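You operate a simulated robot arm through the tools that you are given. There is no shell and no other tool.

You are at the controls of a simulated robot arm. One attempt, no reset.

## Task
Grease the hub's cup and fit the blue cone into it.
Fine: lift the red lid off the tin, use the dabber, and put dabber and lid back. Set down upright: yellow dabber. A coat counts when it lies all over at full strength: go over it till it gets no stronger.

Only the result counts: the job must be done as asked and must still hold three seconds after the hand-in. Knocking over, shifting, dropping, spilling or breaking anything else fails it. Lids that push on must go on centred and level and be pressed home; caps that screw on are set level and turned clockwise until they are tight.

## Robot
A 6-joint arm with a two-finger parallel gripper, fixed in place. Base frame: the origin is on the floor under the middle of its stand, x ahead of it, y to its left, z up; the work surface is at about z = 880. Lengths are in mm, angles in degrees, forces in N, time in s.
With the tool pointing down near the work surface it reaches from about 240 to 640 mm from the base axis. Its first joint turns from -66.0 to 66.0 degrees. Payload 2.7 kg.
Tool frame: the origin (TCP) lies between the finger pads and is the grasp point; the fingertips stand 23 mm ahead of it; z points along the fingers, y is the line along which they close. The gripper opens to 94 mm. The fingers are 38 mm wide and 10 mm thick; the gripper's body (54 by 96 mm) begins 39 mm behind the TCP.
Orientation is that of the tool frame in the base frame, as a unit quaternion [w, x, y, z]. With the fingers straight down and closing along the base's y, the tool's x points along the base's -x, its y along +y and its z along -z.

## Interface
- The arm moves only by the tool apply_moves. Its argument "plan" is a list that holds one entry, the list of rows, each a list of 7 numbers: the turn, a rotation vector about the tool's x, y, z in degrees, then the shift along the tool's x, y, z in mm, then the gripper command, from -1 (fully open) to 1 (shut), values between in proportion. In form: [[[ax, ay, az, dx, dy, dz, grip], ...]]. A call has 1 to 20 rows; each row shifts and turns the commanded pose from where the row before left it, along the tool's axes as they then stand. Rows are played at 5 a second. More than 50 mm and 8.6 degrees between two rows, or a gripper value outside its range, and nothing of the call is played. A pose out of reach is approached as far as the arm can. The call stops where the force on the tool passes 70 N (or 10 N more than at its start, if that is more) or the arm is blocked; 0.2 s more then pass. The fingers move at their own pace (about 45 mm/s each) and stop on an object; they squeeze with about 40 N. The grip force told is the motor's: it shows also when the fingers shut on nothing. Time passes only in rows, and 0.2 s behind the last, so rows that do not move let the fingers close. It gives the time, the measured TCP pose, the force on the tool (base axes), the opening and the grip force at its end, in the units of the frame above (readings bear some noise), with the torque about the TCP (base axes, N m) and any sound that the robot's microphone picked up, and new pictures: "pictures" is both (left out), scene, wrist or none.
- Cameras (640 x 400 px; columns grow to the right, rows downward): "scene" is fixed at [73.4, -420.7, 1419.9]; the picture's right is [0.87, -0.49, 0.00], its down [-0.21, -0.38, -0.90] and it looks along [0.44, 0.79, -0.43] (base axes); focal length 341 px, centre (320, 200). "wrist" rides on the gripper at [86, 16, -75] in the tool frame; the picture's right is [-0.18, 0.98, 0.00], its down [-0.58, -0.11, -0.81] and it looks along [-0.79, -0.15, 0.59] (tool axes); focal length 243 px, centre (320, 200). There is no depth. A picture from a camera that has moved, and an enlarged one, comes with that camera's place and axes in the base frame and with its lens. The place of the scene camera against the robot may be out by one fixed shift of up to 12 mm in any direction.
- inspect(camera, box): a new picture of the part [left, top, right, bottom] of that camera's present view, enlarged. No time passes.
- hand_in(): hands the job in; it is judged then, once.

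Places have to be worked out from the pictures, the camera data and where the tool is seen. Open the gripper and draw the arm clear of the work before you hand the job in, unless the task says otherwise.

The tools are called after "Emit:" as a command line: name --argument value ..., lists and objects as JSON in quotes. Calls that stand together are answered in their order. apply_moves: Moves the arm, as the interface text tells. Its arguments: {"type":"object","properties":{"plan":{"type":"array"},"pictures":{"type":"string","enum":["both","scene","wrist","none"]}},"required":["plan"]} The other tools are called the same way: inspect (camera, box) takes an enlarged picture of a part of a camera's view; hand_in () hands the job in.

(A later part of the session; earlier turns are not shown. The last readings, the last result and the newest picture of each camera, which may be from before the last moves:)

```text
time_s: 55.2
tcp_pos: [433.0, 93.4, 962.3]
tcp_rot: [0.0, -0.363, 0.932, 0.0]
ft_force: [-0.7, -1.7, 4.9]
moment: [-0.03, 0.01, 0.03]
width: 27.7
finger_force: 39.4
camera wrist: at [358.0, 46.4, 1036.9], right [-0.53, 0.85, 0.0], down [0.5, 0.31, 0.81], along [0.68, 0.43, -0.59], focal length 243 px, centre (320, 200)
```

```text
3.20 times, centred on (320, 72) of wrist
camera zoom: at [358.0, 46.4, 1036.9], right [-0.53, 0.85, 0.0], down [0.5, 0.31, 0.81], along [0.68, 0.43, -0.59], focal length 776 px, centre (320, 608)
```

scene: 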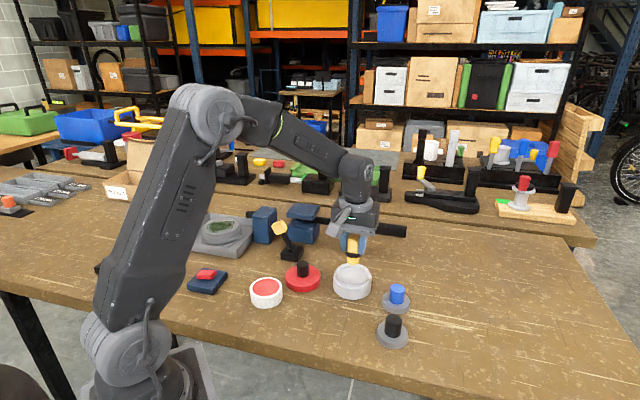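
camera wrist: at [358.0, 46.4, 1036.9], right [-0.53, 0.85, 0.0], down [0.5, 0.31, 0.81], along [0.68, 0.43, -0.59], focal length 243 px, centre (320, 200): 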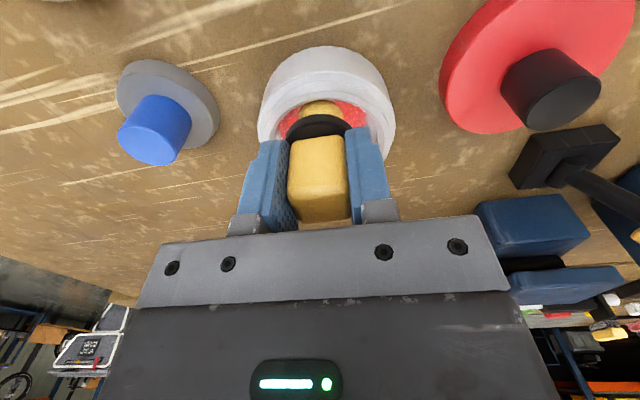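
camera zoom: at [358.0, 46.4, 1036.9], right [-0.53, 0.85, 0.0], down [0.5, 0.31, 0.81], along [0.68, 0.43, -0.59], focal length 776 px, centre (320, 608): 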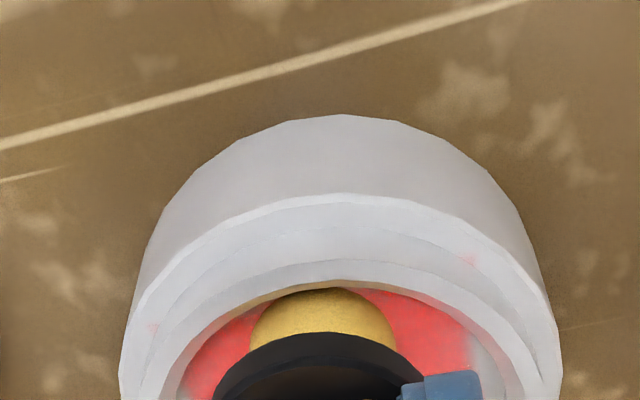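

The tip sits just inside the wall with 5 N. I'll press half a millimetre more and run a 19.5 mm ring about the corrected centre.

Emit:
apply_moves --plan '[[[0, 0, 0, 0, 0, 0.5, 1], [0, 0, 0, -1.48, 7.46, 0, 1], [0, 0, 0, -4.23, 6.33, 0, 1], [0, 0, 0, -6.33, 4.23, 0, 1], [0, 0, 0, -7.46, 1.48, 0, 1], [0, 0, 0, -7.46, -1.48, 0, 1], [0, 0, 0, -6.33, -4.23, 0, 1], [0, 0, 0, -4.23, -6.33, 0, 1], [0, 0, 0, -1.48, -7.46, 0, 1], [0, 0, 0, 1.48, -7.46, 0, 1], [0, 0, 0, 4.23, -6.33, 0, 1], [0, 0, 0, 6.33, -4.23, 0, 1], [0, 0, 0, 7.46, -1.48, 0, 1], [0, 0, 0, 7.46, 1.48, 0, 1], [0, 0, 0, 6.33, 4.23, 0, 1], [0, 0, 0, 4.23, 6.33, 0, 1], [0, 0, 0, 1.48, 7.46, 0, 1], [0, 0, 0, 0, 0, 0, 1]]]' --pictures "wrist"

Emit:
inspect --camera "scene" --box '[310, 240, 400, 310]'

Emit:
inspect --camera "wrist" --box '[220, 10, 420, 135]'

```text
time_s: 59.0
tcp_pos: [432.3, 93.3, 962.2]
tcp_rot: [0.001, -0.363, 0.932, 0.0]
ft_force: [3.0, -3.1, 13.5]
moment: [-0.02, -0.39, -0.09]
width: 27.6
finger_force: 39.8
camera wrist: at [357.6, 46.5, 1036.7], right [-0.53, 0.85, 0.0], down [0.5, 0.31, 0.81], along [0.69, 0.43, -0.59], focal length 243 px, centre (320, 200)
```

wrist: 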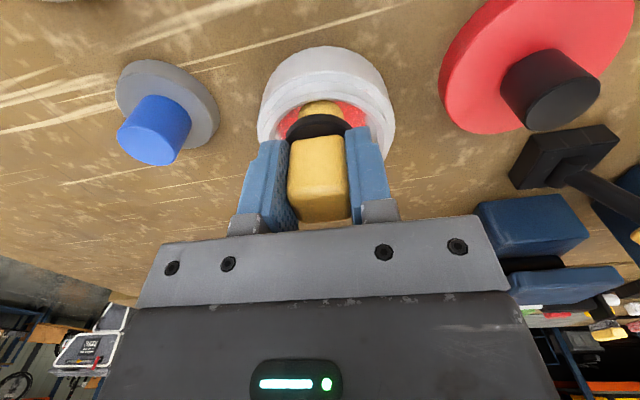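

```text
5.71 times, centred on (355, 275) of scene
camera zoom: at [73.3, -420.8, 1419.9], right [0.87, -0.49, 0.0], down [-0.21, -0.38, -0.9], along [0.44, 0.79, -0.43], focal length 1951 px, centre (120, -229)
```

zoom: 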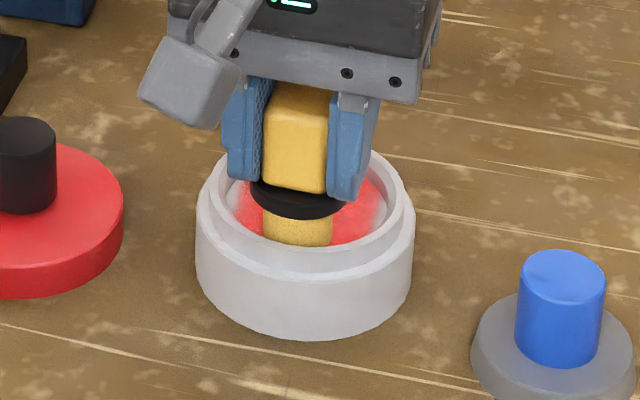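

```text
3.20 times, centred on (320, 72) of wrist
camera zoom: at [357.6, 46.5, 1036.7], right [-0.53, 0.85, 0.0], down [0.5, 0.31, 0.81], along [0.69, 0.43, -0.59], focal length 776 px, centre (320, 608)
```

zoom: 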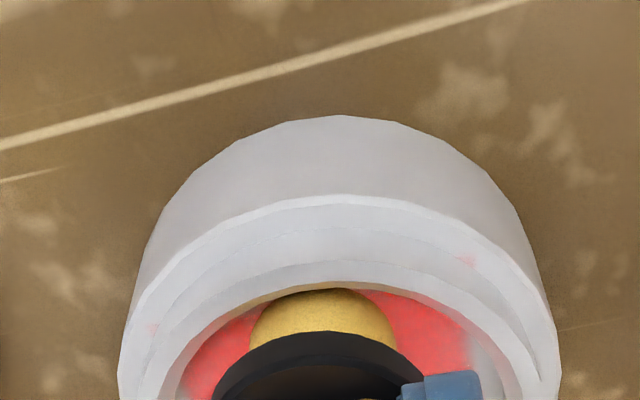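

There is still a grey strip at the right side. I'll raise to the viewing position again to compare the coat and the tip colour.

Emit:
apply_moves --plan '[[[0, 0, 0, 0, 0, -3, 1], [0, 0, 0, 0, 0, -10, 1], [0, 0, 0, 0, 0, -15, 1], [0, 0, 0, 0, 0, -15, 1], [0, 0, 0, -2.5, -12, 0, 1], [0, 0, 0, -2.5, -12, 0, 1], [0, 0, 0, -2.5, -12, 0, 1], [0, 0, 0, -2.5, -12, 0, 1], [0, 0, 0, 0, 0, 0, 1]]]' --pictures "wrist"

Emit:
inspect --camera "wrist" --box '[300, 10, 480, 130]'

Emit:
inspect --camera "scene" --box '[310, 240, 400, 310]'

```text
time_s: 61.0
tcp_pos: [471.5, 63.9, 1004.8]
tcp_rot: [0.001, -0.363, 0.932, 0.0]
ft_force: [0.2, 0.1, -0.7]
moment: [0.0, 0.02, -0.01]
width: 27.6
finger_force: 40.2
camera wrist: at [397.5, 17.7, 1079.4], right [-0.53, 0.85, 0.0], down [0.5, 0.31, 0.81], along [0.68, 0.43, -0.59], focal length 243 px, centre (320, 200)
```

wrist: 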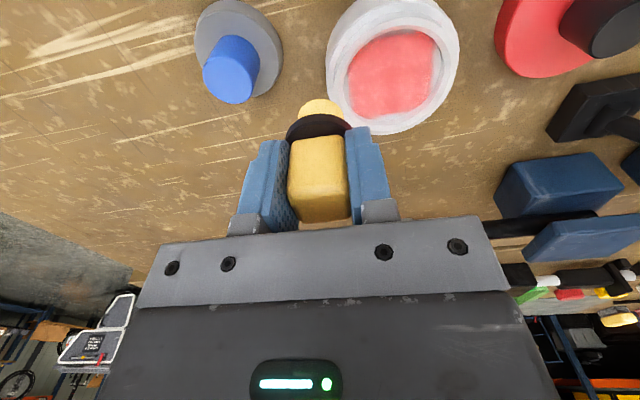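

```text
3.33 times, centred on (390, 70) of wrist
camera zoom: at [397.5, 17.7, 1079.4], right [-0.53, 0.85, 0.0], down [0.5, 0.31, 0.81], along [0.68, 0.43, -0.59], focal length 809 px, centre (87, 633)
```

zoom: 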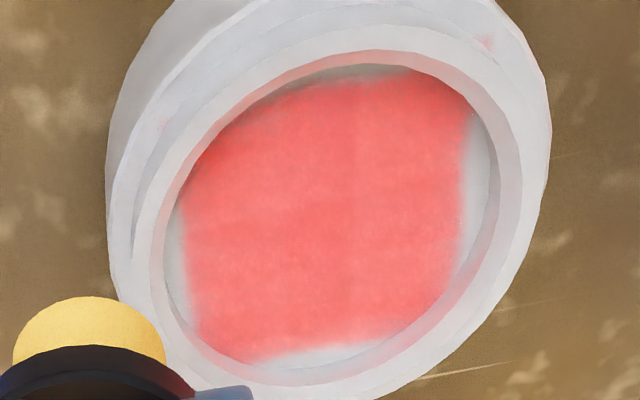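

```text
5.71 times, centred on (355, 275) of scene
camera zoom: at [73.4, -420.7, 1419.9], right [0.87, -0.49, 0.0], down [-0.21, -0.38, -0.9], along [0.44, 0.79, -0.43], focal length 1951 px, centre (120, -229)
```

zoom: 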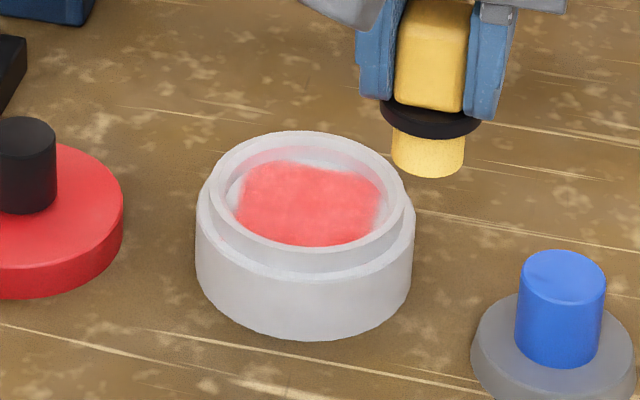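

The painted patch hasn't spread and its edges look the same, and the tip is now pale. I'll reload the dabber at the tin and go over the cup again to see whether the coat strengthens or spreads.

Emit:
apply_moves --plan '[[[0, 0, 0, 5.52, 13.24, 0, 1], [0, 0, 0, 5.52, 13.24, 0, 1], [0, 0, 0, 5.52, 13.24, 0, 1], [0, 0, 0, 5.52, 13.24, 0, 1], [0, 0, 0, 5.52, 13.24, 0, 1], [0, 0, 0, 5.52, 13.24, 0, 1], [0, 0, 0, 5.52, 13.24, 0, 1], [0, 0, 0, 5.52, 13.24, 0, 1], [0, 0, 0, 5.52, 13.24, 0, 1], [0, 0, 0, 5.52, 13.24, 0, 1], [0, 0, 0, 5.52, 13.24, 0, 1], [0, 0, 0, 5.52, 13.24, 0, 1], [0, 0, 0, 5.52, 13.24, 0, 1], [0, 0, 0, 5.52, 13.24, 0, 1], [0, 0, 0, 5.52, 13.24, 0, 1], [0, 0, 0, 5.52, 13.24, 0, 1], [0, 0, 0, 5.52, 13.24, 0, 1], [0, 0, 0, 0, 0, 0, 1]]]' --pictures "wrist"

Emit:
inspect --camera "wrist" --box '[200, 0, 440, 150]'

Emit:
inspect --camera "scene" --box '[200, 220, 360, 320]'

```text
time_s: 64.8
tcp_pos: [251.5, 164.5, 1004.5]
tcp_rot: [0.0, -0.364, 0.932, 0.0]
ft_force: [-0.4, -0.7, -0.6]
moment: [0.03, 0.0, 0.01]
width: 27.6
finger_force: 40.3
camera wrist: at [176.8, 118.6, 1080.0], right [-0.53, 0.85, 0.0], down [0.5, 0.31, 0.81], along [0.68, 0.43, -0.59], focal length 243 px, centre (320, 200)
```

wrist: 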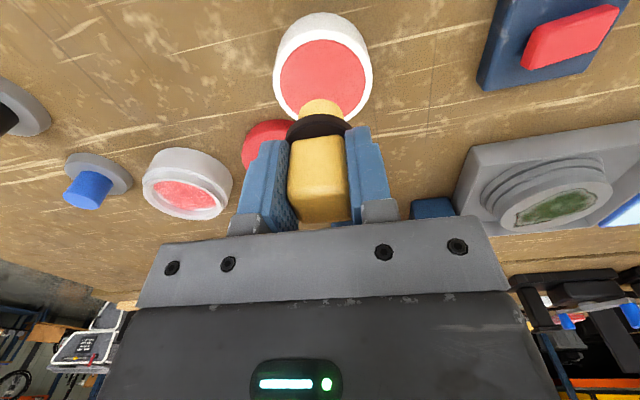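

```text
2.67 times, centred on (320, 75) of wrist
camera zoom: at [176.8, 118.6, 1080.0], right [-0.53, 0.85, 0.0], down [0.5, 0.31, 0.81], along [0.68, 0.43, -0.59], focal length 647 px, centre (320, 533)
```

zoom: 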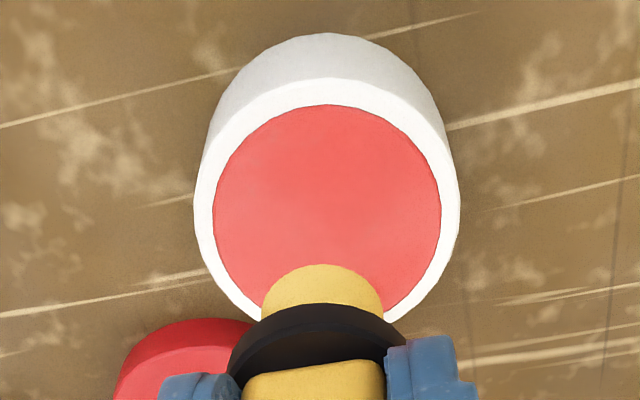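

```text
4.00 times, centred on (280, 270) of scene
camera zoom: at [73.4, -420.7, 1419.9], right [0.87, -0.49, 0.0], down [-0.21, -0.38, -0.9], along [0.44, 0.79, -0.43], focal length 1365 px, centre (480, -80)
```

zoom: 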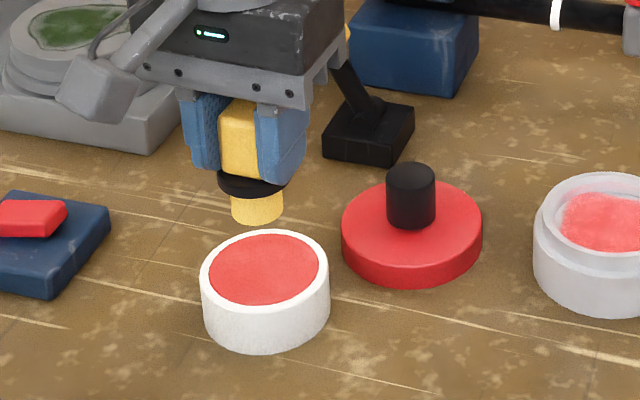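

The tip's pale colour confirms it's partly used up. The tin is well under the tip with its rim near z 909, so I'll dip again with gentler steps.

Emit:
apply_moves --plan '[[[0, 0, 0, 0, 1, 12, 1], [0, 0, 0, 0, 0, 12, 1], [0, 0, 0, 0, 0, 12, 1], [0, 0, 0, 0, 0, 3, 1], [0, 0, 0, 0, 0, 1, 1], [0, 0, 0, 0, 0, 0, 1]]]' --pictures "none"

Emit:
apply_moves --plan '[[[0, 0, 0, 0, 0, 0.7, 1], [0, 0, 0, 0, 0, 0.7, 1], [0, 0, 0, 0, 0, 0, 1]]]' --pictures "none"

Emit:
inspect --camera "scene" --box '[220, 230, 340, 305]'

```text
time_s: 66.2
tcp_pos: [250.9, 168.3, 964.5]
tcp_rot: [0.0, -0.364, 0.932, -0.001]
ft_force: [0.0, 0.6, -1.3]
moment: [0.0, 0.02, -0.02]
width: 27.6
finger_force: 39.6
```

```text
time_s: 67.0
tcp_pos: [250.5, 167.1, 964.8]
tcp_rot: [0.0, -0.363, 0.932, 0.0]
ft_force: [0.3, -0.5, -0.1]
moment: [-0.02, 0.02, -0.04]
width: 27.6
finger_force: 39.7
```

```text
5.33 times, centred on (280, 268) of scene
camera zoom: at [73.4, -420.7, 1419.9], right [0.87, -0.49, 0.0], down [-0.21, -0.38, -0.9], along [0.44, 0.79, -0.43], focal length 1821 px, centre (533, -160)
```

zoom: 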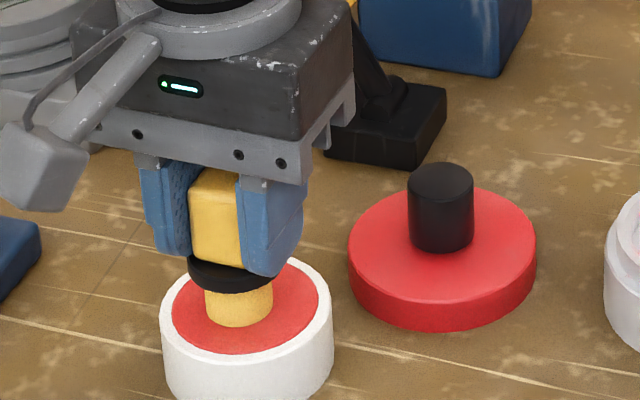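

Nearly touching. A little further down.

Emit:
apply_moves --plan '[[[0, 0, 0, 0, 0, 0.6, 1], [0, 0, 0, 0, 0, 0.5, 1], [0, 0, 0, 0, 0, 0, 1]]]' --pictures "none"

Emit:
inspect --camera "scene" --box '[220, 230, 340, 305]'

```text
time_s: 67.8
tcp_pos: [250.9, 167.1, 961.5]
tcp_rot: [-0.001, -0.364, 0.931, 0.0]
ft_force: [-0.8, -0.8, 3.9]
moment: [0.02, 0.01, 0.02]
width: 27.6
finger_force: 40.3
```

```text
5.33 times, centred on (280, 268) of scene
camera zoom: at [73.3, -420.7, 1419.9], right [0.87, -0.49, 0.0], down [-0.21, -0.38, -0.9], along [0.44, 0.79, -0.43], focal length 1821 px, centre (533, -160)
```

zoom: 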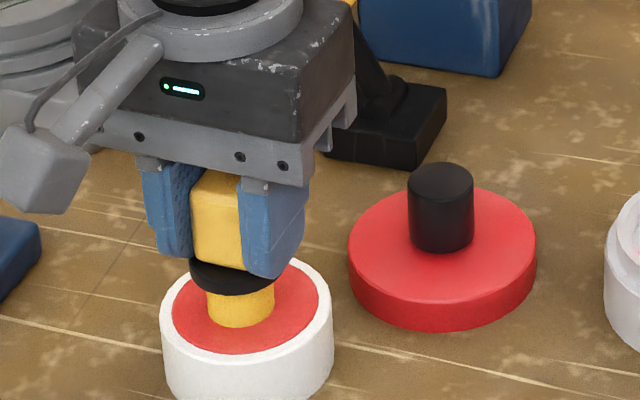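

The tip is strongly yellow again at 4 N contact. I'll hold briefly, lift, and carry it back to the hub centre.

Emit:
apply_moves --plan '[[[0, 0, 0, 0, 0, 0.2, 1], [0, 0, 0, 0, 0, 0, 1], [0, 0, 0, 0, 0, -3, 1], [0, 0, 0, 0, 0, -13, 1], [0, 0, 0, 0, 0, -14, 1], [0, 0, 0, 0, 0, -13, 1]]]' --pictures "none"

Emit:
apply_moves --plan '[[[0, 0, 0, -6.887, -11.88, 0, 1], [0, 0, 0, -6.887, -11.88, 0, 1], [0, 0, 0, -6.887, -11.88, 0, 1], [0, 0, 0, -6.887, -11.88, 0, 1], [0, 0, 0, -6.887, -11.88, 0, 1], [0, 0, 0, -6.887, -11.88, 0, 1], [0, 0, 0, -6.887, -11.88, 0, 1], [0, 0, 0, -6.887, -11.88, 0, 1], [0, 0, 0, -6.887, -11.88, 0, 1], [0, 0, 0, -6.887, -11.88, 0, 1], [0, 0, 0, -6.887, -11.88, 0, 1], [0, 0, 0, -6.887, -11.88, 0, 1], [0, 0, 0, -6.887, -11.88, 0, 1], [0, 0, 0, -6.887, -11.88, 0, 1], [0, 0, 0, -6.887, -11.88, 0, 1], [0, 0, 0, 0, 0, 0, 1]]]' --pictures "wrist"

Emit:
inspect --camera "wrist" --box '[200, 0, 440, 150]'

```text
time_s: 69.2
tcp_pos: [251.0, 166.3, 1005.7]
tcp_rot: [0.0, -0.363, 0.932, 0.0]
ft_force: [-0.3, 0.8, -1.4]
moment: [0.01, -0.02, 0.02]
width: 27.8
finger_force: 40.2
```

```text
time_s: 72.6
tcp_pos: [446.5, 104.3, 1007.3]
tcp_rot: [0.001, -0.364, 0.931, 0.001]
ft_force: [0.8, 0.1, -1.2]
moment: [0.03, 0.0, 0.0]
width: 27.5
finger_force: 39.7
camera wrist: at [372.3, 58.3, 1081.4], right [-0.53, 0.85, 0.0], down [0.5, 0.31, 0.81], along [0.68, 0.43, -0.59], focal length 243 px, centre (320, 200)
```

wrist: 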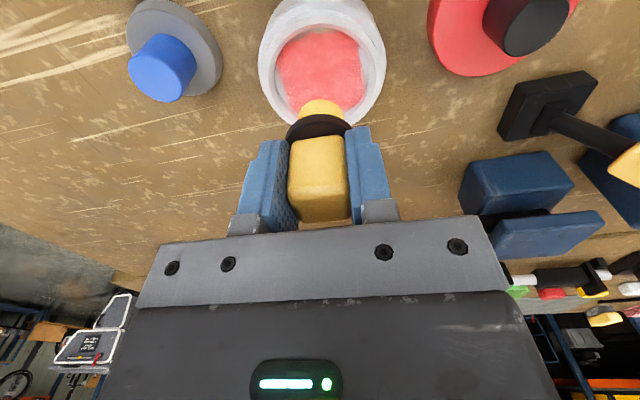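

```text
2.67 times, centred on (320, 75) of wrist
camera zoom: at [372.3, 58.3, 1081.4], right [-0.53, 0.85, 0.0], down [0.5, 0.31, 0.81], along [0.68, 0.43, -0.59], focal length 647 px, centre (320, 533)
```

zoom: 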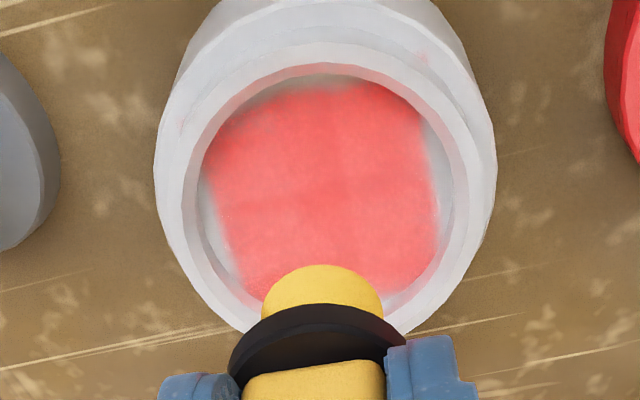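

The coat patch reads as a square of about 58 mm that fills most of the floor, with blurred borders. I'll descend again with the reloaded tip and go over the centre and the ring to see if it strengthens.

Emit:
apply_moves --plan '[[[0, 0, 0, 0, 0, 14, 1], [0, 0, 0, 0, 0, 14, 1], [0, 0, 0, 0, 0, 12, 1], [0, 0, 0, 0, 0, 2, 1], [0, 0, 0, 0, 0, 1.2, 1], [0, 0, 0, 4, 0, 0, 1], [0, 0, 0, 4, 0, 0, 1], [0, 0, 0, -2.34, 5.66, 0, 1], [0, 0, 0, -5.66, 2.34, 0, 1], [0, 0, 0, -5.66, -2.34, 0, 1], [0, 0, 0, -2.34, -5.66, 0, 1], [0, 0, 0, 2.34, -5.66, 0, 1], [0, 0, 0, 5.66, -2.34, 0, 1], [0, 0, 0, 5.66, 2.34, 0, 1], [0, 0, 0, 2.34, 5.66, 0, 1], [0, 0, 0, 0, 0, 0, 1]]]' --pictures "wrist"

Emit:
inspect --camera "wrist" --box '[220, 10, 420, 135]'

```text
time_s: 76.0
tcp_pos: [442.3, 100.6, 961.5]
tcp_rot: [0.001, -0.363, 0.932, -0.001]
ft_force: [2.9, -2.5, 10.9]
moment: [0.01, -0.27, -0.05]
width: 27.7
finger_force: 40.3
camera wrist: at [368.4, 53.3, 1036.8], right [-0.53, 0.85, 0.0], down [0.5, 0.31, 0.81], along [0.69, 0.43, -0.59], focal length 243 px, centre (320, 200)
```

wrist: 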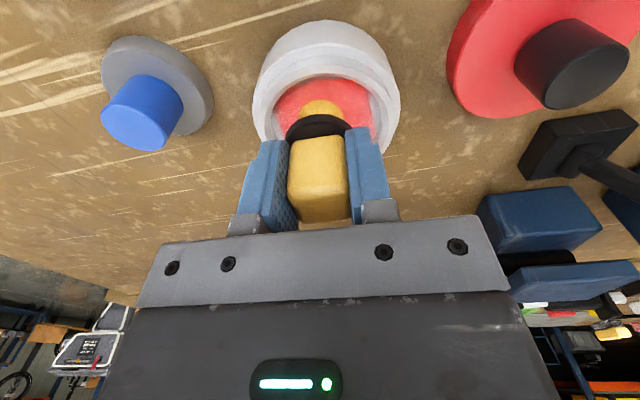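

```text
3.20 times, centred on (320, 72) of wrist
camera zoom: at [368.4, 53.3, 1036.8], right [-0.53, 0.85, 0.0], down [0.5, 0.31, 0.81], along [0.69, 0.43, -0.59], focal length 776 px, centre (320, 608)
```

zoom: 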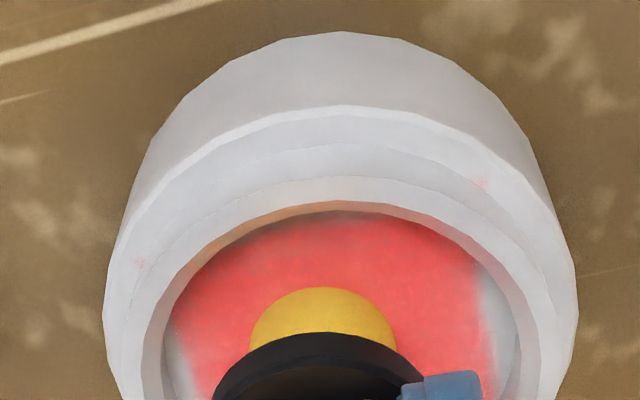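

Good 11 N contact. Now the outer ring at 18 mm radius.

Emit:
apply_moves --plan '[[[0, 0, 0, 5, 0, 0, 1], [0, 0, 0, 5, 0, 0, 1], [0, 0, 0, -1.37, 6.89, 0, 1], [0, 0, 0, -3.9, 5.84, 0, 1], [0, 0, 0, -5.84, 3.9, 0, 1], [0, 0, 0, -6.89, 1.37, 0, 1], [0, 0, 0, -6.89, -1.37, 0, 1], [0, 0, 0, -5.84, -3.9, 0, 1], [0, 0, 0, -3.9, -5.84, 0, 1], [0, 0, 0, -1.37, -6.89, 0, 1], [0, 0, 0, 1.37, -6.89, 0, 1], [0, 0, 0, 3.9, -5.84, 0, 1], [0, 0, 0, 5.84, -3.9, 0, 1], [0, 0, 0, 6.89, -1.37, 0, 1], [0, 0, 0, 6.89, 1.37, 0, 1], [0, 0, 0, 5.84, 3.9, 0, 1], [0, 0, 0, 3.9, 5.84, 0, 1], [0, 0, 0, 1.37, 6.89, 0, 1], [0, 0, 0, 0, 0, 0, 1]]]' --pictures "none"

Emit:
apply_moves --plan '[[[0, 0, 0, 0, 0, -3, 1], [0, 0, 0, 0, 0, -10, 1], [0, 0, 0, 0, 0, -15, 1], [0, 0, 0, 0, 0, -15, 1], [0, 0, 0, -2.5, -12, 0, 1], [0, 0, 0, -2.5, -12, 0, 1], [0, 0, 0, -2.5, -12, 0, 1], [0, 0, 0, -2.5, -12, 0, 1], [0, 0, 0, 0, 0, 0, 1]]]' --pictures "wrist"

Emit:
inspect --camera "wrist" --box '[300, 10, 480, 130]'

Emit:
inspect --camera "scene" --box '[310, 240, 400, 310]'

```text
time_s: 80.0
tcp_pos: [434.9, 92.0, 962.8]
tcp_rot: [0.001, -0.363, 0.932, -0.001]
ft_force: [4.3, -3.5, 12.6]
moment: [-0.1, -0.28, -0.05]
width: 27.9
finger_force: 40.1
```

```text
time_s: 82.0
tcp_pos: [476.2, 66.0, 1004.9]
tcp_rot: [0.001, -0.363, 0.932, -0.001]
ft_force: [0.3, -0.7, -1.2]
moment: [-0.01, -0.03, -0.02]
width: 27.7
finger_force: 39.8
camera wrist: at [402.1, 18.3, 1080.0], right [-0.53, 0.85, 0.0], down [0.5, 0.31, 0.81], along [0.68, 0.43, -0.59], focal length 243 px, centre (320, 200)
```

wrist: 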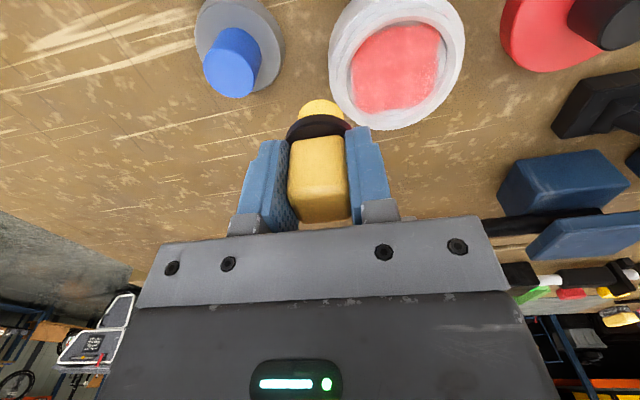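

```text
3.33 times, centred on (390, 70) of wrist
camera zoom: at [402.1, 18.3, 1080.0], right [-0.53, 0.85, 0.0], down [0.5, 0.31, 0.81], along [0.68, 0.43, -0.59], focal length 809 px, centre (87, 633)
```

zoom: 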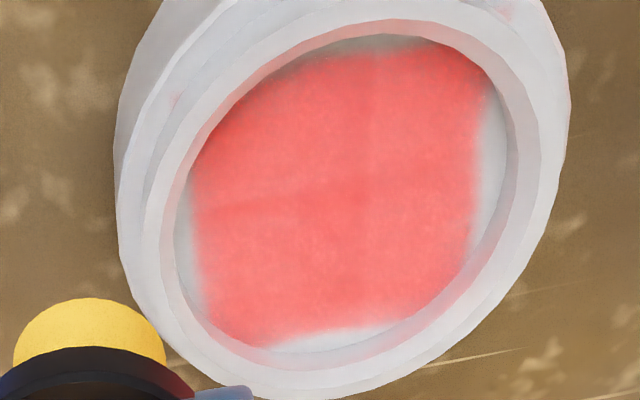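

```text
5.71 times, centred on (355, 275) of scene
camera zoom: at [73.4, -420.7, 1419.9], right [0.87, -0.49, 0.0], down [-0.21, -0.38, -0.9], along [0.44, 0.79, -0.43], focal length 1951 px, centre (120, -229)
```

zoom: 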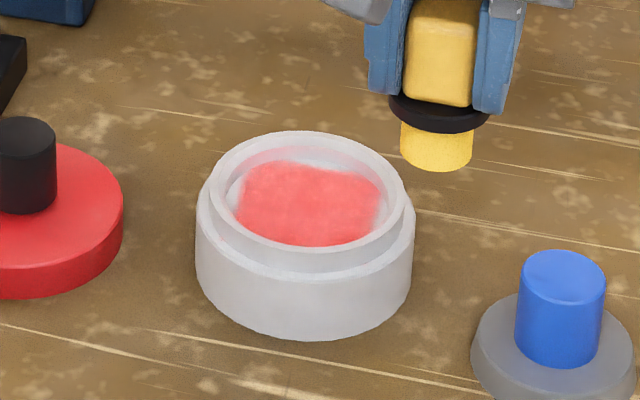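

The coat looks a bit stronger and its edges are fixed and symmetric, so the coated area itself seems fully reached. I'll zoom in on the coat to judge its evenness.

Emit:
inspect --camera "wrist" --box '[345, 15, 455, 115]'

Emit:
inspect --camera "scene" --box '[338, 258, 388, 288]'

Emit:
inspect --camera "scene" --box '[240, 255, 390, 310]'

```text
4.00 times, centred on (400, 65) of wrist
camera zoom: at [402.1, 18.3, 1080.0], right [-0.53, 0.85, 0.0], down [0.5, 0.31, 0.81], along [0.68, 0.43, -0.59], focal length 970 px, centre (0, 740)
```

zoom: 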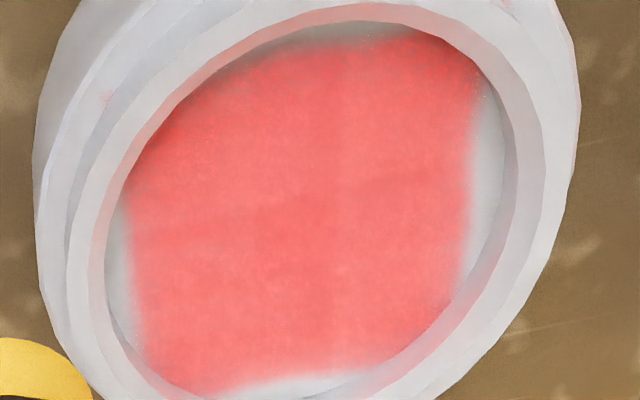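

```text
12.80 times, centred on (363, 273) of scene
camera zoom: at [73.4, -420.7, 1419.9], right [0.87, -0.49, 0.0], down [-0.21, -0.38, -0.9], along [0.44, 0.79, -0.43], focal length 4369 px, centre (-230, -734)
```

zoom: 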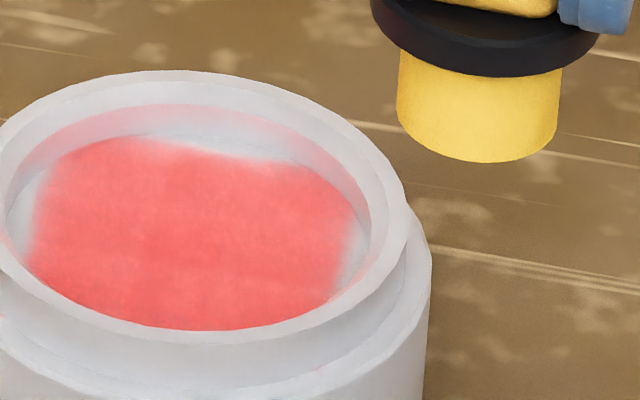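

```text
4.27 times, centred on (315, 282) of scene
camera zoom: at [73.4, -420.7, 1419.9], right [0.87, -0.49, 0.0], down [-0.21, -0.38, -0.9], along [0.44, 0.79, -0.43], focal length 1456 px, centre (341, -152)
```

zoom: 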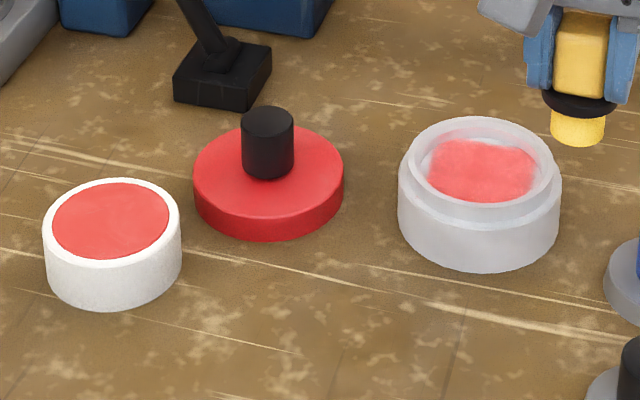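

The coat is fairly even. I'll make another full pass (outer ring at 19.5 mm, then inner circle) and compare the strength afterward.

Emit:
apply_moves --plan '[[[0, 0, 0, 2.9, 12, 0, 1], [0, 0, 0, 2.9, 12, 0, 1], [0, 0, 0, 2.9, 12, 0, 1], [0, 0, 0, 2.8, 12, 0, 1], [0, 0, 0, 0, 0, 14, 1], [0, 0, 0, 0, 0, 14, 1], [0, 0, 0, 0, 0, 11, 1], [0, 0, 0, 0, 0, 3, 1], [0, 0, 0, 0, 0, 1, 1], [0, 0, 0, 0, 0, 0, 1]]]' --pictures "none"

Emit:
apply_moves --plan '[[[0, 0, 0, -1.48, 7.46, 0, 1], [0, 0, 0, -4.23, 6.33, 0, 1], [0, 0, 0, -6.33, 4.23, 0, 1], [0, 0, 0, -7.46, 1.48, 0, 1], [0, 0, 0, -7.46, -1.48, 0, 1], [0, 0, 0, -6.33, -4.23, 0, 1], [0, 0, 0, -4.23, -6.33, 0, 1], [0, 0, 0, -1.48, -7.46, 0, 1], [0, 0, 0, 1.48, -7.46, 0, 1], [0, 0, 0, 4.23, -6.33, 0, 1], [0, 0, 0, 6.33, -4.23, 0, 1], [0, 0, 0, 7.46, -1.48, 0, 1], [0, 0, 0, 7.46, 1.48, 0, 1], [0, 0, 0, 6.33, 4.23, 0, 1], [0, 0, 0, 4.23, 6.33, 0, 1], [0, 0, 0, 1.48, 7.46, 0, 1], [0, 0, 0, 0, 0, 0, 1]]]' --pictures "none"

Emit:
apply_moves --plan '[[[0, 0, 0, -5, 0, 0, 1], [0, 0, 0, -5, 0, 0, 1], [0, 0, 0, -2.64, 6.36, 0, 1], [0, 0, 0, -6.36, 2.64, 0, 1], [0, 0, 0, -6.36, -2.64, 0, 1], [0, 0, 0, -2.64, -6.36, 0, 1], [0, 0, 0, 2.64, -6.36, 0, 1], [0, 0, 0, 6.36, -2.64, 0, 1], [0, 0, 0, 6.36, 2.64, 0, 1], [0, 0, 0, 2.64, 6.36, 0, 1], [0, 0, 0, -4.5, 0, 0, 1], [0, 0, 0, -4.5, 0, 0, 1], [0, 0, 0, 0, 0, 0, 1]]]' --pictures "none"

```text
time_s: 84.2
tcp_pos: [433.5, 91.2, 962.3]
tcp_rot: [0.0, -0.363, 0.932, 0.0]
ft_force: [0.2, 0.6, -0.7]
moment: [-0.03, 0.0, 0.03]
width: 27.4
finger_force: 39.8
```

```text
time_s: 87.8
tcp_pos: [434.3, 93.3, 962.4]
tcp_rot: [-0.001, -0.364, 0.931, 0.0]
ft_force: [0.6, -0.1, -0.7]
moment: [0.0, 0.01, 0.01]
width: 27.5
finger_force: 40.0
```

```text
time_s: 90.6
tcp_pos: [446.7, 105.5, 962.8]
tcp_rot: [0.0, -0.363, 0.932, 0.0]
ft_force: [-0.2, -0.7, 1.1]
moment: [-0.04, -0.01, -0.01]
width: 27.5
finger_force: 39.2
```

There was almost no contact force on that pass because the dabber had crept up slightly in the grip. I'll lower until the force is about 10 N before repeating.

Emit:
apply_moves --plan '[[[0, 0, 0, 0, 0, 0.4, 1], [0, 0, 0, 0, 0, 0, 1]]]' --pictures "none"

Emit:
apply_moves --plan '[[[0, 0, 0, 0, 0, 0.3, 1], [0, 0, 0, 0, 0, 0, 1]]]' --pictures "none"

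```text
time_s: 91.2
tcp_pos: [447.8, 105.7, 961.7]
tcp_rot: [0.0, -0.364, 0.932, 0.0]
ft_force: [-1.7, -0.6, 4.0]
moment: [0.07, 0.07, 0.01]
width: 27.6
finger_force: 39.8
```

```text
time_s: 91.8
tcp_pos: [448.8, 106.3, 961.5]
tcp_rot: [0.0, -0.362, 0.932, 0.0]
ft_force: [-4.1, 1.2, 10.5]
moment: [0.18, 0.11, 0.03]
width: 27.8
finger_force: 40.3
```

10 N contact now. Repeating the inner circle and then the outer ring with real contact.

Emit:
apply_moves --plan '[[[0, 0, 0, 4.5, 0, 0, 1], [0, 0, 0, 4.5, 0, 0, 1], [0, 0, 0, -2.64, 6.36, 0, 1], [0, 0, 0, -6.36, 2.64, 0, 1], [0, 0, 0, -6.36, -2.64, 0, 1], [0, 0, 0, -2.64, -6.36, 0, 1], [0, 0, 0, 2.64, -6.36, 0, 1], [0, 0, 0, 6.36, -2.64, 0, 1], [0, 0, 0, 6.36, 2.64, 0, 1], [0, 0, 0, 2.64, 6.36, 0, 1], [0, 0, 0, 5, 0, 0, 1], [0, 0, 0, 5, 0, 0, 1], [0, 0, 0, 0, 0, 0, 1]]]' --pictures "none"

Emit:
apply_moves --plan '[[[0, 0, 0, -1.48, 7.46, 0, 1], [0, 0, 0, -4.23, 6.33, 0, 1], [0, 0, 0, -6.33, 4.23, 0, 1], [0, 0, 0, -7.46, 1.48, 0, 1], [0, 0, 0, 0, 0, 0, 1]]]' --pictures "none"

Emit:
apply_moves --plan '[[[0, 0, 0, -7.46, -1.48, 0, 1], [0, 0, 0, -6.33, -4.23, 0, 1], [0, 0, 0, -4.23, -6.33, 0, 1], [0, 0, 0, -1.48, -7.46, 0, 1], [0, 0, 0, 0, 0, 0, 1]]]' --pictures "none"

Emit:
apply_moves --plan '[[[0, 0, 0, 1.48, -7.46, 0, 1], [0, 0, 0, 4.23, -6.33, 0, 1], [0, 0, 0, 6.33, -4.23, 0, 1], [0, 0, 0, 7.46, -1.48, 0, 1], [0, 0, 0, 0, 0, 0, 1]]]' --pictures "none"

Emit:
apply_moves --plan '[[[0, 0, 0, 7.46, 1.48, 0, 1], [0, 0, 0, 6.33, 4.23, 0, 1], [0, 0, 0, 4.23, 6.33, 0, 1], [0, 0, 0, 1.48, 7.46, 0, 1], [0, 0, 0, 0, 0, 0, 1]]]' --pictures "none"

Emit:
inspect --camera "scene" --box '[310, 240, 400, 310]'

```text
time_s: 94.6
tcp_pos: [433.2, 90.5, 962.0]
tcp_rot: [0.001, -0.363, 0.932, 0.001]
ft_force: [3.4, 5.4, 14.8]
moment: [0.42, -0.31, 0.01]
width: 27.7
finger_force: 39.7
```

```text
time_s: 95.8
tcp_pos: [434.2, 118.5, 961.9]
tcp_rot: [0.0, -0.363, 0.932, 0.0]
ft_force: [-6.3, -5.9, 24.7]
moment: [-0.06, 0.07, -0.01]
width: 27.7
finger_force: 40.2
```

```text
time_s: 97.0
tcp_pos: [459.5, 119.7, 961.0]
tcp_rot: [-0.005, -0.364, 0.931, 0.001]
ft_force: [-32.0, -2.4, 31.9]
moment: [0.13, 1.07, 0.3]
width: 27.7
finger_force: 40.0
```

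```text
time_s: 98.2
tcp_pos: [461.0, 92.7, 962.1]
tcp_rot: [0.003, -0.364, 0.931, 0.001]
ft_force: [-14.6, 23.8, 21.7]
moment: [1.13, 0.3, 0.31]
width: 27.5
finger_force: 39.9
```

```text
time_s: 99.4
tcp_pos: [433.3, 92.7, 962.7]
tcp_rot: [0.002, -0.362, 0.932, 0.0]
ft_force: [4.8, -5.9, 19.7]
moment: [-0.08, -0.46, -0.09]
width: 27.7
finger_force: 39.8
```

```text
5.71 times, centred on (355, 275) of scene
camera zoom: at [73.2, -420.9, 1419.8], right [0.87, -0.49, 0.0], down [-0.21, -0.38, -0.9], along [0.44, 0.79, -0.43], focal length 1951 px, centre (120, -229)
```

zoom: 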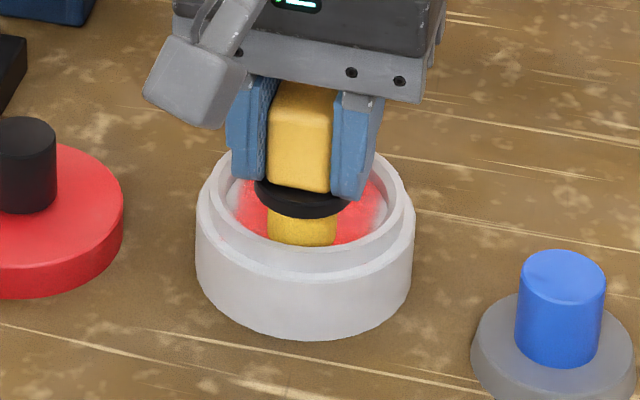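

The ring touched the wall on the far sides (up to 32 N), so coverage reaches the wall; the hub outline in the scene is unchanged. I'll raise and check the coat now.

Emit:
apply_moves --plan '[[[0, 0, 0, 0, 0, -3, 1], [0, 0, 0, 0, 0, -10, 1], [0, 0, 0, 0, 0, -15, 1], [0, 0, 0, 0, 0, -15, 1], [0, 0, 0, -2.5, -12, 0, 1], [0, 0, 0, -2.5, -12, 0, 1], [0, 0, 0, -2.5, -12, 0, 1], [0, 0, 0, -2.5, -12, 0, 1], [0, 0, 0, 0, 0, 0, 1]]]' --pictures "wrist"

Emit:
inspect --camera "wrist" --box '[300, 10, 480, 130]'

Emit:
inspect --camera "scene" --box '[338, 258, 388, 288]'

Emit:
inspect --camera "scene" --box '[240, 255, 390, 310]'

```text
time_s: 101.4
tcp_pos: [473.6, 63.1, 1003.7]
tcp_rot: [0.001, -0.363, 0.932, 0.0]
ft_force: [-0.3, -0.3, -1.2]
moment: [0.01, 0.0, 0.01]
width: 27.7
finger_force: 40.0
camera wrist: at [399.9, 17.2, 1078.8], right [-0.53, 0.85, 0.0], down [0.5, 0.31, 0.81], along [0.68, 0.43, -0.59], focal length 243 px, centre (320, 200)
```

wrist: 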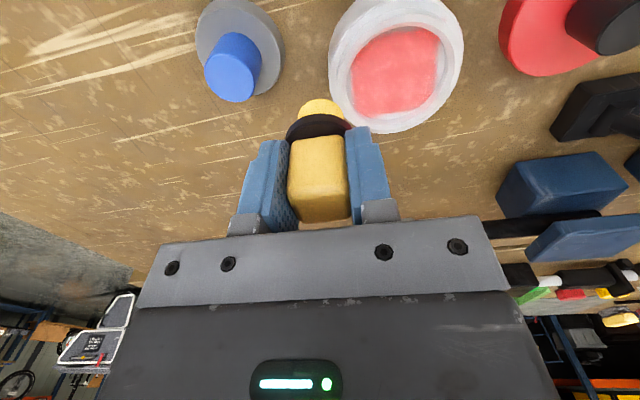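

```text
3.33 times, centred on (390, 70) of wrist
camera zoom: at [399.9, 17.2, 1078.8], right [-0.53, 0.85, 0.0], down [0.5, 0.31, 0.81], along [0.68, 0.43, -0.59], focal length 809 px, centre (87, 633)
```

zoom: 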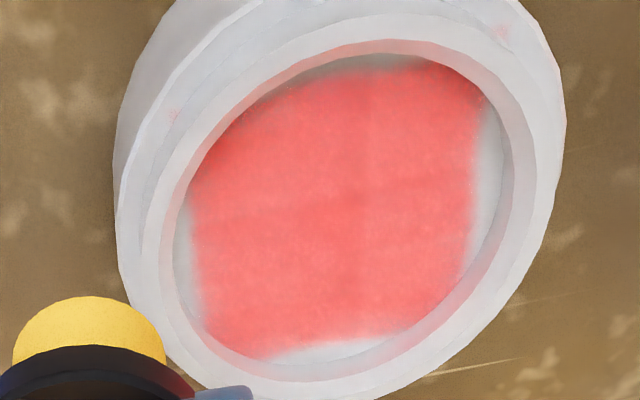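

```text
12.80 times, centred on (363, 273) of scene
camera zoom: at [73.4, -420.7, 1419.9], right [0.87, -0.49, 0.0], down [-0.21, -0.38, -0.9], along [0.44, 0.79, -0.43], focal length 4369 px, centre (-230, -734)
```

zoom: 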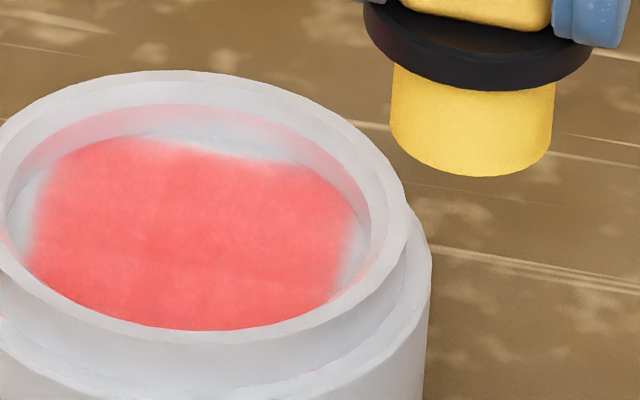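

```text
4.27 times, centred on (315, 282) of scene
camera zoom: at [73.4, -420.7, 1419.9], right [0.87, -0.49, 0.0], down [-0.21, -0.38, -0.9], along [0.44, 0.79, -0.43], focal length 1456 px, centre (341, -152)
```

zoom: 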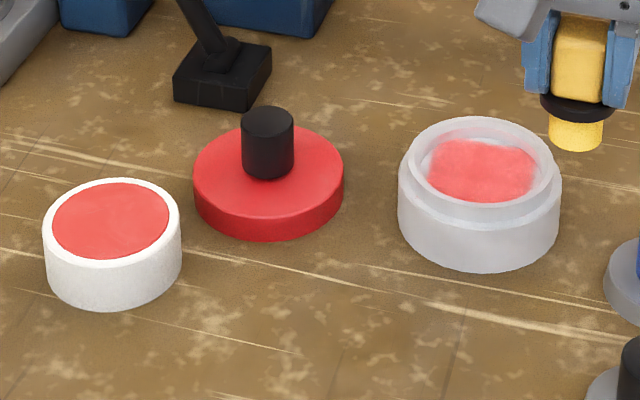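

The coat looks identical to the previous pass in both views, so it no longer gets stronger. The patch is fully and evenly red. Now I'll return the dabber to its original spot.

Emit:
apply_moves --plan '[[[0, 0, 0, 9.85, 10.36, 0, 1], [0, 0, 0, 9.85, 10.36, 0, 1], [0, 0, 0, 9.85, 10.36, 0, 1], [0, 0, 0, 9.85, 10.36, 0, 1], [0, 0, 0, 9.85, 10.36, 0, 1], [0, 0, 0, 9.85, 10.36, 0, 1], [0, 0, 0, 9.85, 10.36, 0, 1], [0, 0, 0, 9.85, 10.36, 0, 1], [0, 0, 0, 9.85, 10.36, 0, 1], [0, 0, 0, 9.85, 10.36, 0, 1], [0, 0, 0, 9.85, 10.36, 0, 1], [0, 0, 0, 9.85, 10.34, 0, 1], [0, 0, 0, 0, 0, 0, 1]]]' --pictures "wrist"

Emit:
inspect --camera "scene" --box '[240, 230, 400, 330]'

Emit:
inspect --camera "wrist" --box '[200, 80, 440, 230]'

```text
time_s: 104.2
tcp_pos: [300.6, 74.7, 1004.8]
tcp_rot: [0.0, -0.363, 0.932, 0.0]
ft_force: [-0.3, -0.4, 0.5]
moment: [-0.02, -0.02, 0.03]
width: 27.9
finger_force: 40.1
camera wrist: at [227.1, 28.6, 1079.2], right [-0.53, 0.85, 0.0], down [0.5, 0.31, 0.81], along [0.68, 0.43, -0.59], focal length 243 px, centre (320, 200)
```

wrist: 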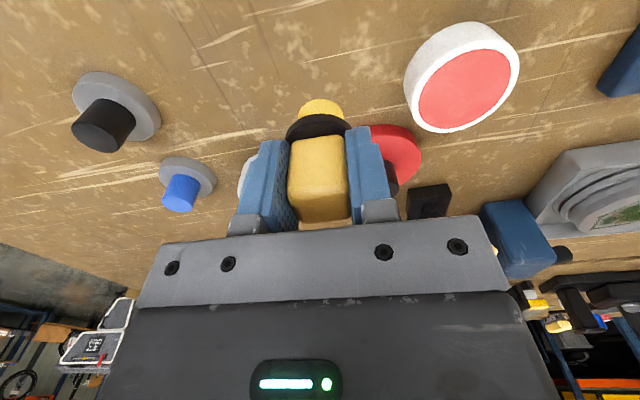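

```text
4.00 times, centred on (320, 280) of scene
camera zoom: at [73.4, -420.7, 1419.9], right [0.87, -0.49, 0.0], down [-0.21, -0.38, -0.9], along [0.44, 0.79, -0.43], focal length 1365 px, centre (320, -120)
```

zoom: 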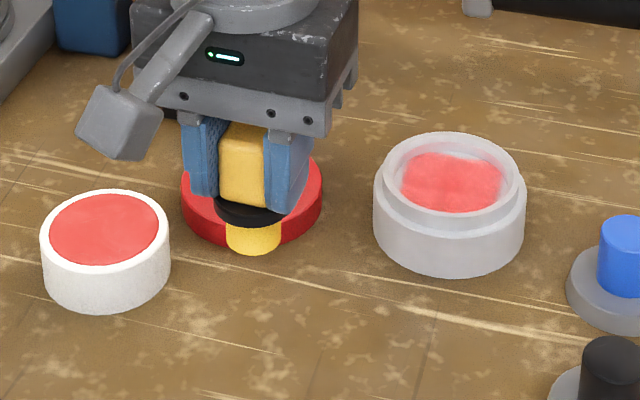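

```text
2.67 times, centred on (320, 155) of wrist
camera zoom: at [227.1, 28.6, 1079.2], right [-0.53, 0.85, 0.0], down [0.5, 0.31, 0.81], along [0.68, 0.43, -0.59], focal length 647 px, centre (320, 320)
```

zoom: 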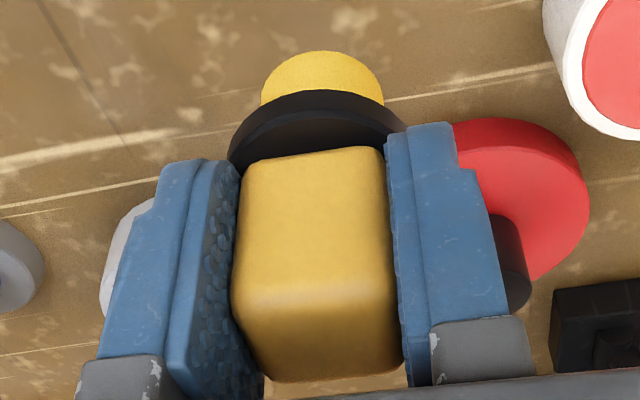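

The dabber is back over its home spot and still upright in the grip, only about 1.5 mm higher. I'll lower it to just above the table.

Emit:
apply_moves --plan '[[[0, 0, 0, 0, 0, 14, 1], [0, 0, 0, 0, 0, 14, 1], [0, 0, 0, 0, 0, 14, 1], [0, 0, 0, 0, 0, 14, 1], [0, 0, 0, 0, 0, 10, 1], [0, 0, 0, 0, 0, 2, 1], [0, 0, 0, 0, 0, 0, 1]]]' --pictures "none"

Emit:
apply_moves --plan '[[[0, 0, 0, 0, 0, 0.7, 1], [0, 0, 0, 0, 0, 0.7, 1], [0, 0, 0, 0, 0, 0, 1]]]' --pictures "none"

Emit:
inspect --camera "scene" --box '[240, 250, 360, 325]'

```text
time_s: 105.8
tcp_pos: [301.9, 75.6, 937.6]
tcp_rot: [0.0, -0.364, 0.932, 0.0]
ft_force: [-0.2, 0.1, -2.3]
moment: [-0.05, 0.02, 0.02]
width: 27.5
finger_force: 39.7
```

```text
time_s: 106.6
tcp_pos: [304.2, 75.8, 936.0]
tcp_rot: [0.0, -0.364, 0.931, 0.0]
ft_force: [-0.2, -0.8, -0.8]
moment: [-0.03, 0.01, -0.01]
width: 27.5
finger_force: 40.3
```

```text
5.33 times, centred on (300, 288) of scene
camera zoom: at [73.4, -420.7, 1419.9], right [0.87, -0.49, 0.0], down [-0.21, -0.38, -0.9], along [0.44, 0.79, -0.43], focal length 1821 px, centre (427, -267)
```

zoom: 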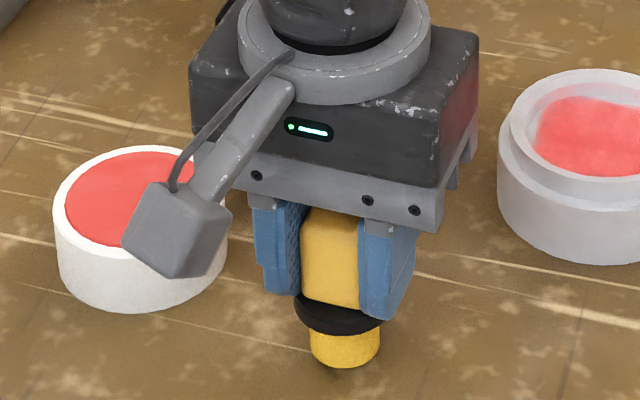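

Still no contact. I'll continue in small steps.

Emit:
apply_moves --plan '[[[0, 0, 0, 0, 0, 0.6, 1], [0, 0, 0, 0, 0, 0.6, 1], [0, 0, 0, 0, 0, 0, 1]]]' --pictures "none"

Emit:
apply_moves --plan '[[[0, 0, 0, 0, 0, 0.5, 1], [0, 0, 0, 0, 0, 0, 1]]]' --pictures "none"

```text
time_s: 107.4
tcp_pos: [302.9, 75.7, 933.9]
tcp_rot: [0.0, -0.363, 0.932, 0.0]
ft_force: [0.4, 0.3, -1.4]
moment: [-0.02, -0.01, -0.01]
width: 27.7
finger_force: 39.7
```

```text
time_s: 108.0
tcp_pos: [302.4, 75.6, 932.7]
tcp_rot: [0.0, -0.364, 0.931, 0.0]
ft_force: [0.1, -0.5, -1.2]
moment: [-0.02, -0.02, 0.0]
width: 27.7
finger_force: 40.6
```

Still free; I'll keep stepping down gently.

Emit:
apply_moves --plan '[[[0, 0, 0, 0, 0, 0.5, 1], [0, 0, 0, 0, 0, 0, 1]]]' --pictures "none"

Emit:
apply_moves --plan '[[[0, 0, 0, 0, 0, 0.5, 1], [0, 0, 0, 0, 0, 0, 1]]]' --pictures "none"

Emit:
inspect --camera "scene" --box '[270, 280, 340, 325]'

```text
time_s: 108.6
tcp_pos: [302.1, 77.3, 932.4]
tcp_rot: [0.0, -0.363, 0.932, 0.0]
ft_force: [0.7, 0.0, -0.2]
moment: [-0.04, -0.01, -0.02]
width: 27.7
finger_force: 39.6
```

```text
time_s: 109.2
tcp_pos: [302.6, 76.7, 932.0]
tcp_rot: [0.0, -0.364, 0.931, 0.0]
ft_force: [0.8, -1.6, 7.8]
moment: [0.06, -0.11, -0.03]
width: 27.8
finger_force: 40.2
```

```text
8.89 times, centred on (305, 302) of scene
camera zoom: at [73.3, -420.7, 1419.9], right [0.87, -0.49, 0.0], down [-0.21, -0.38, -0.9], along [0.44, 0.79, -0.43], focal length 3034 px, centre (453, -711)
```

zoom: 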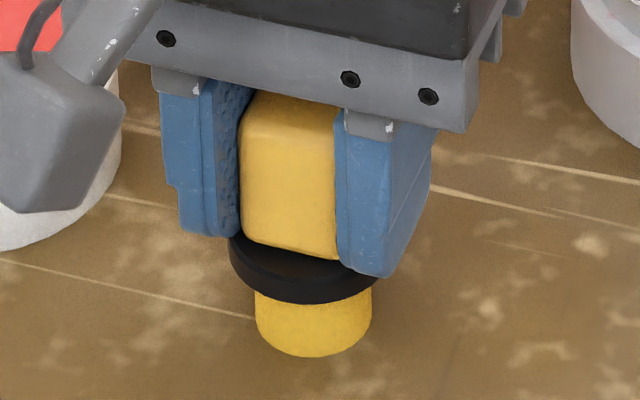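

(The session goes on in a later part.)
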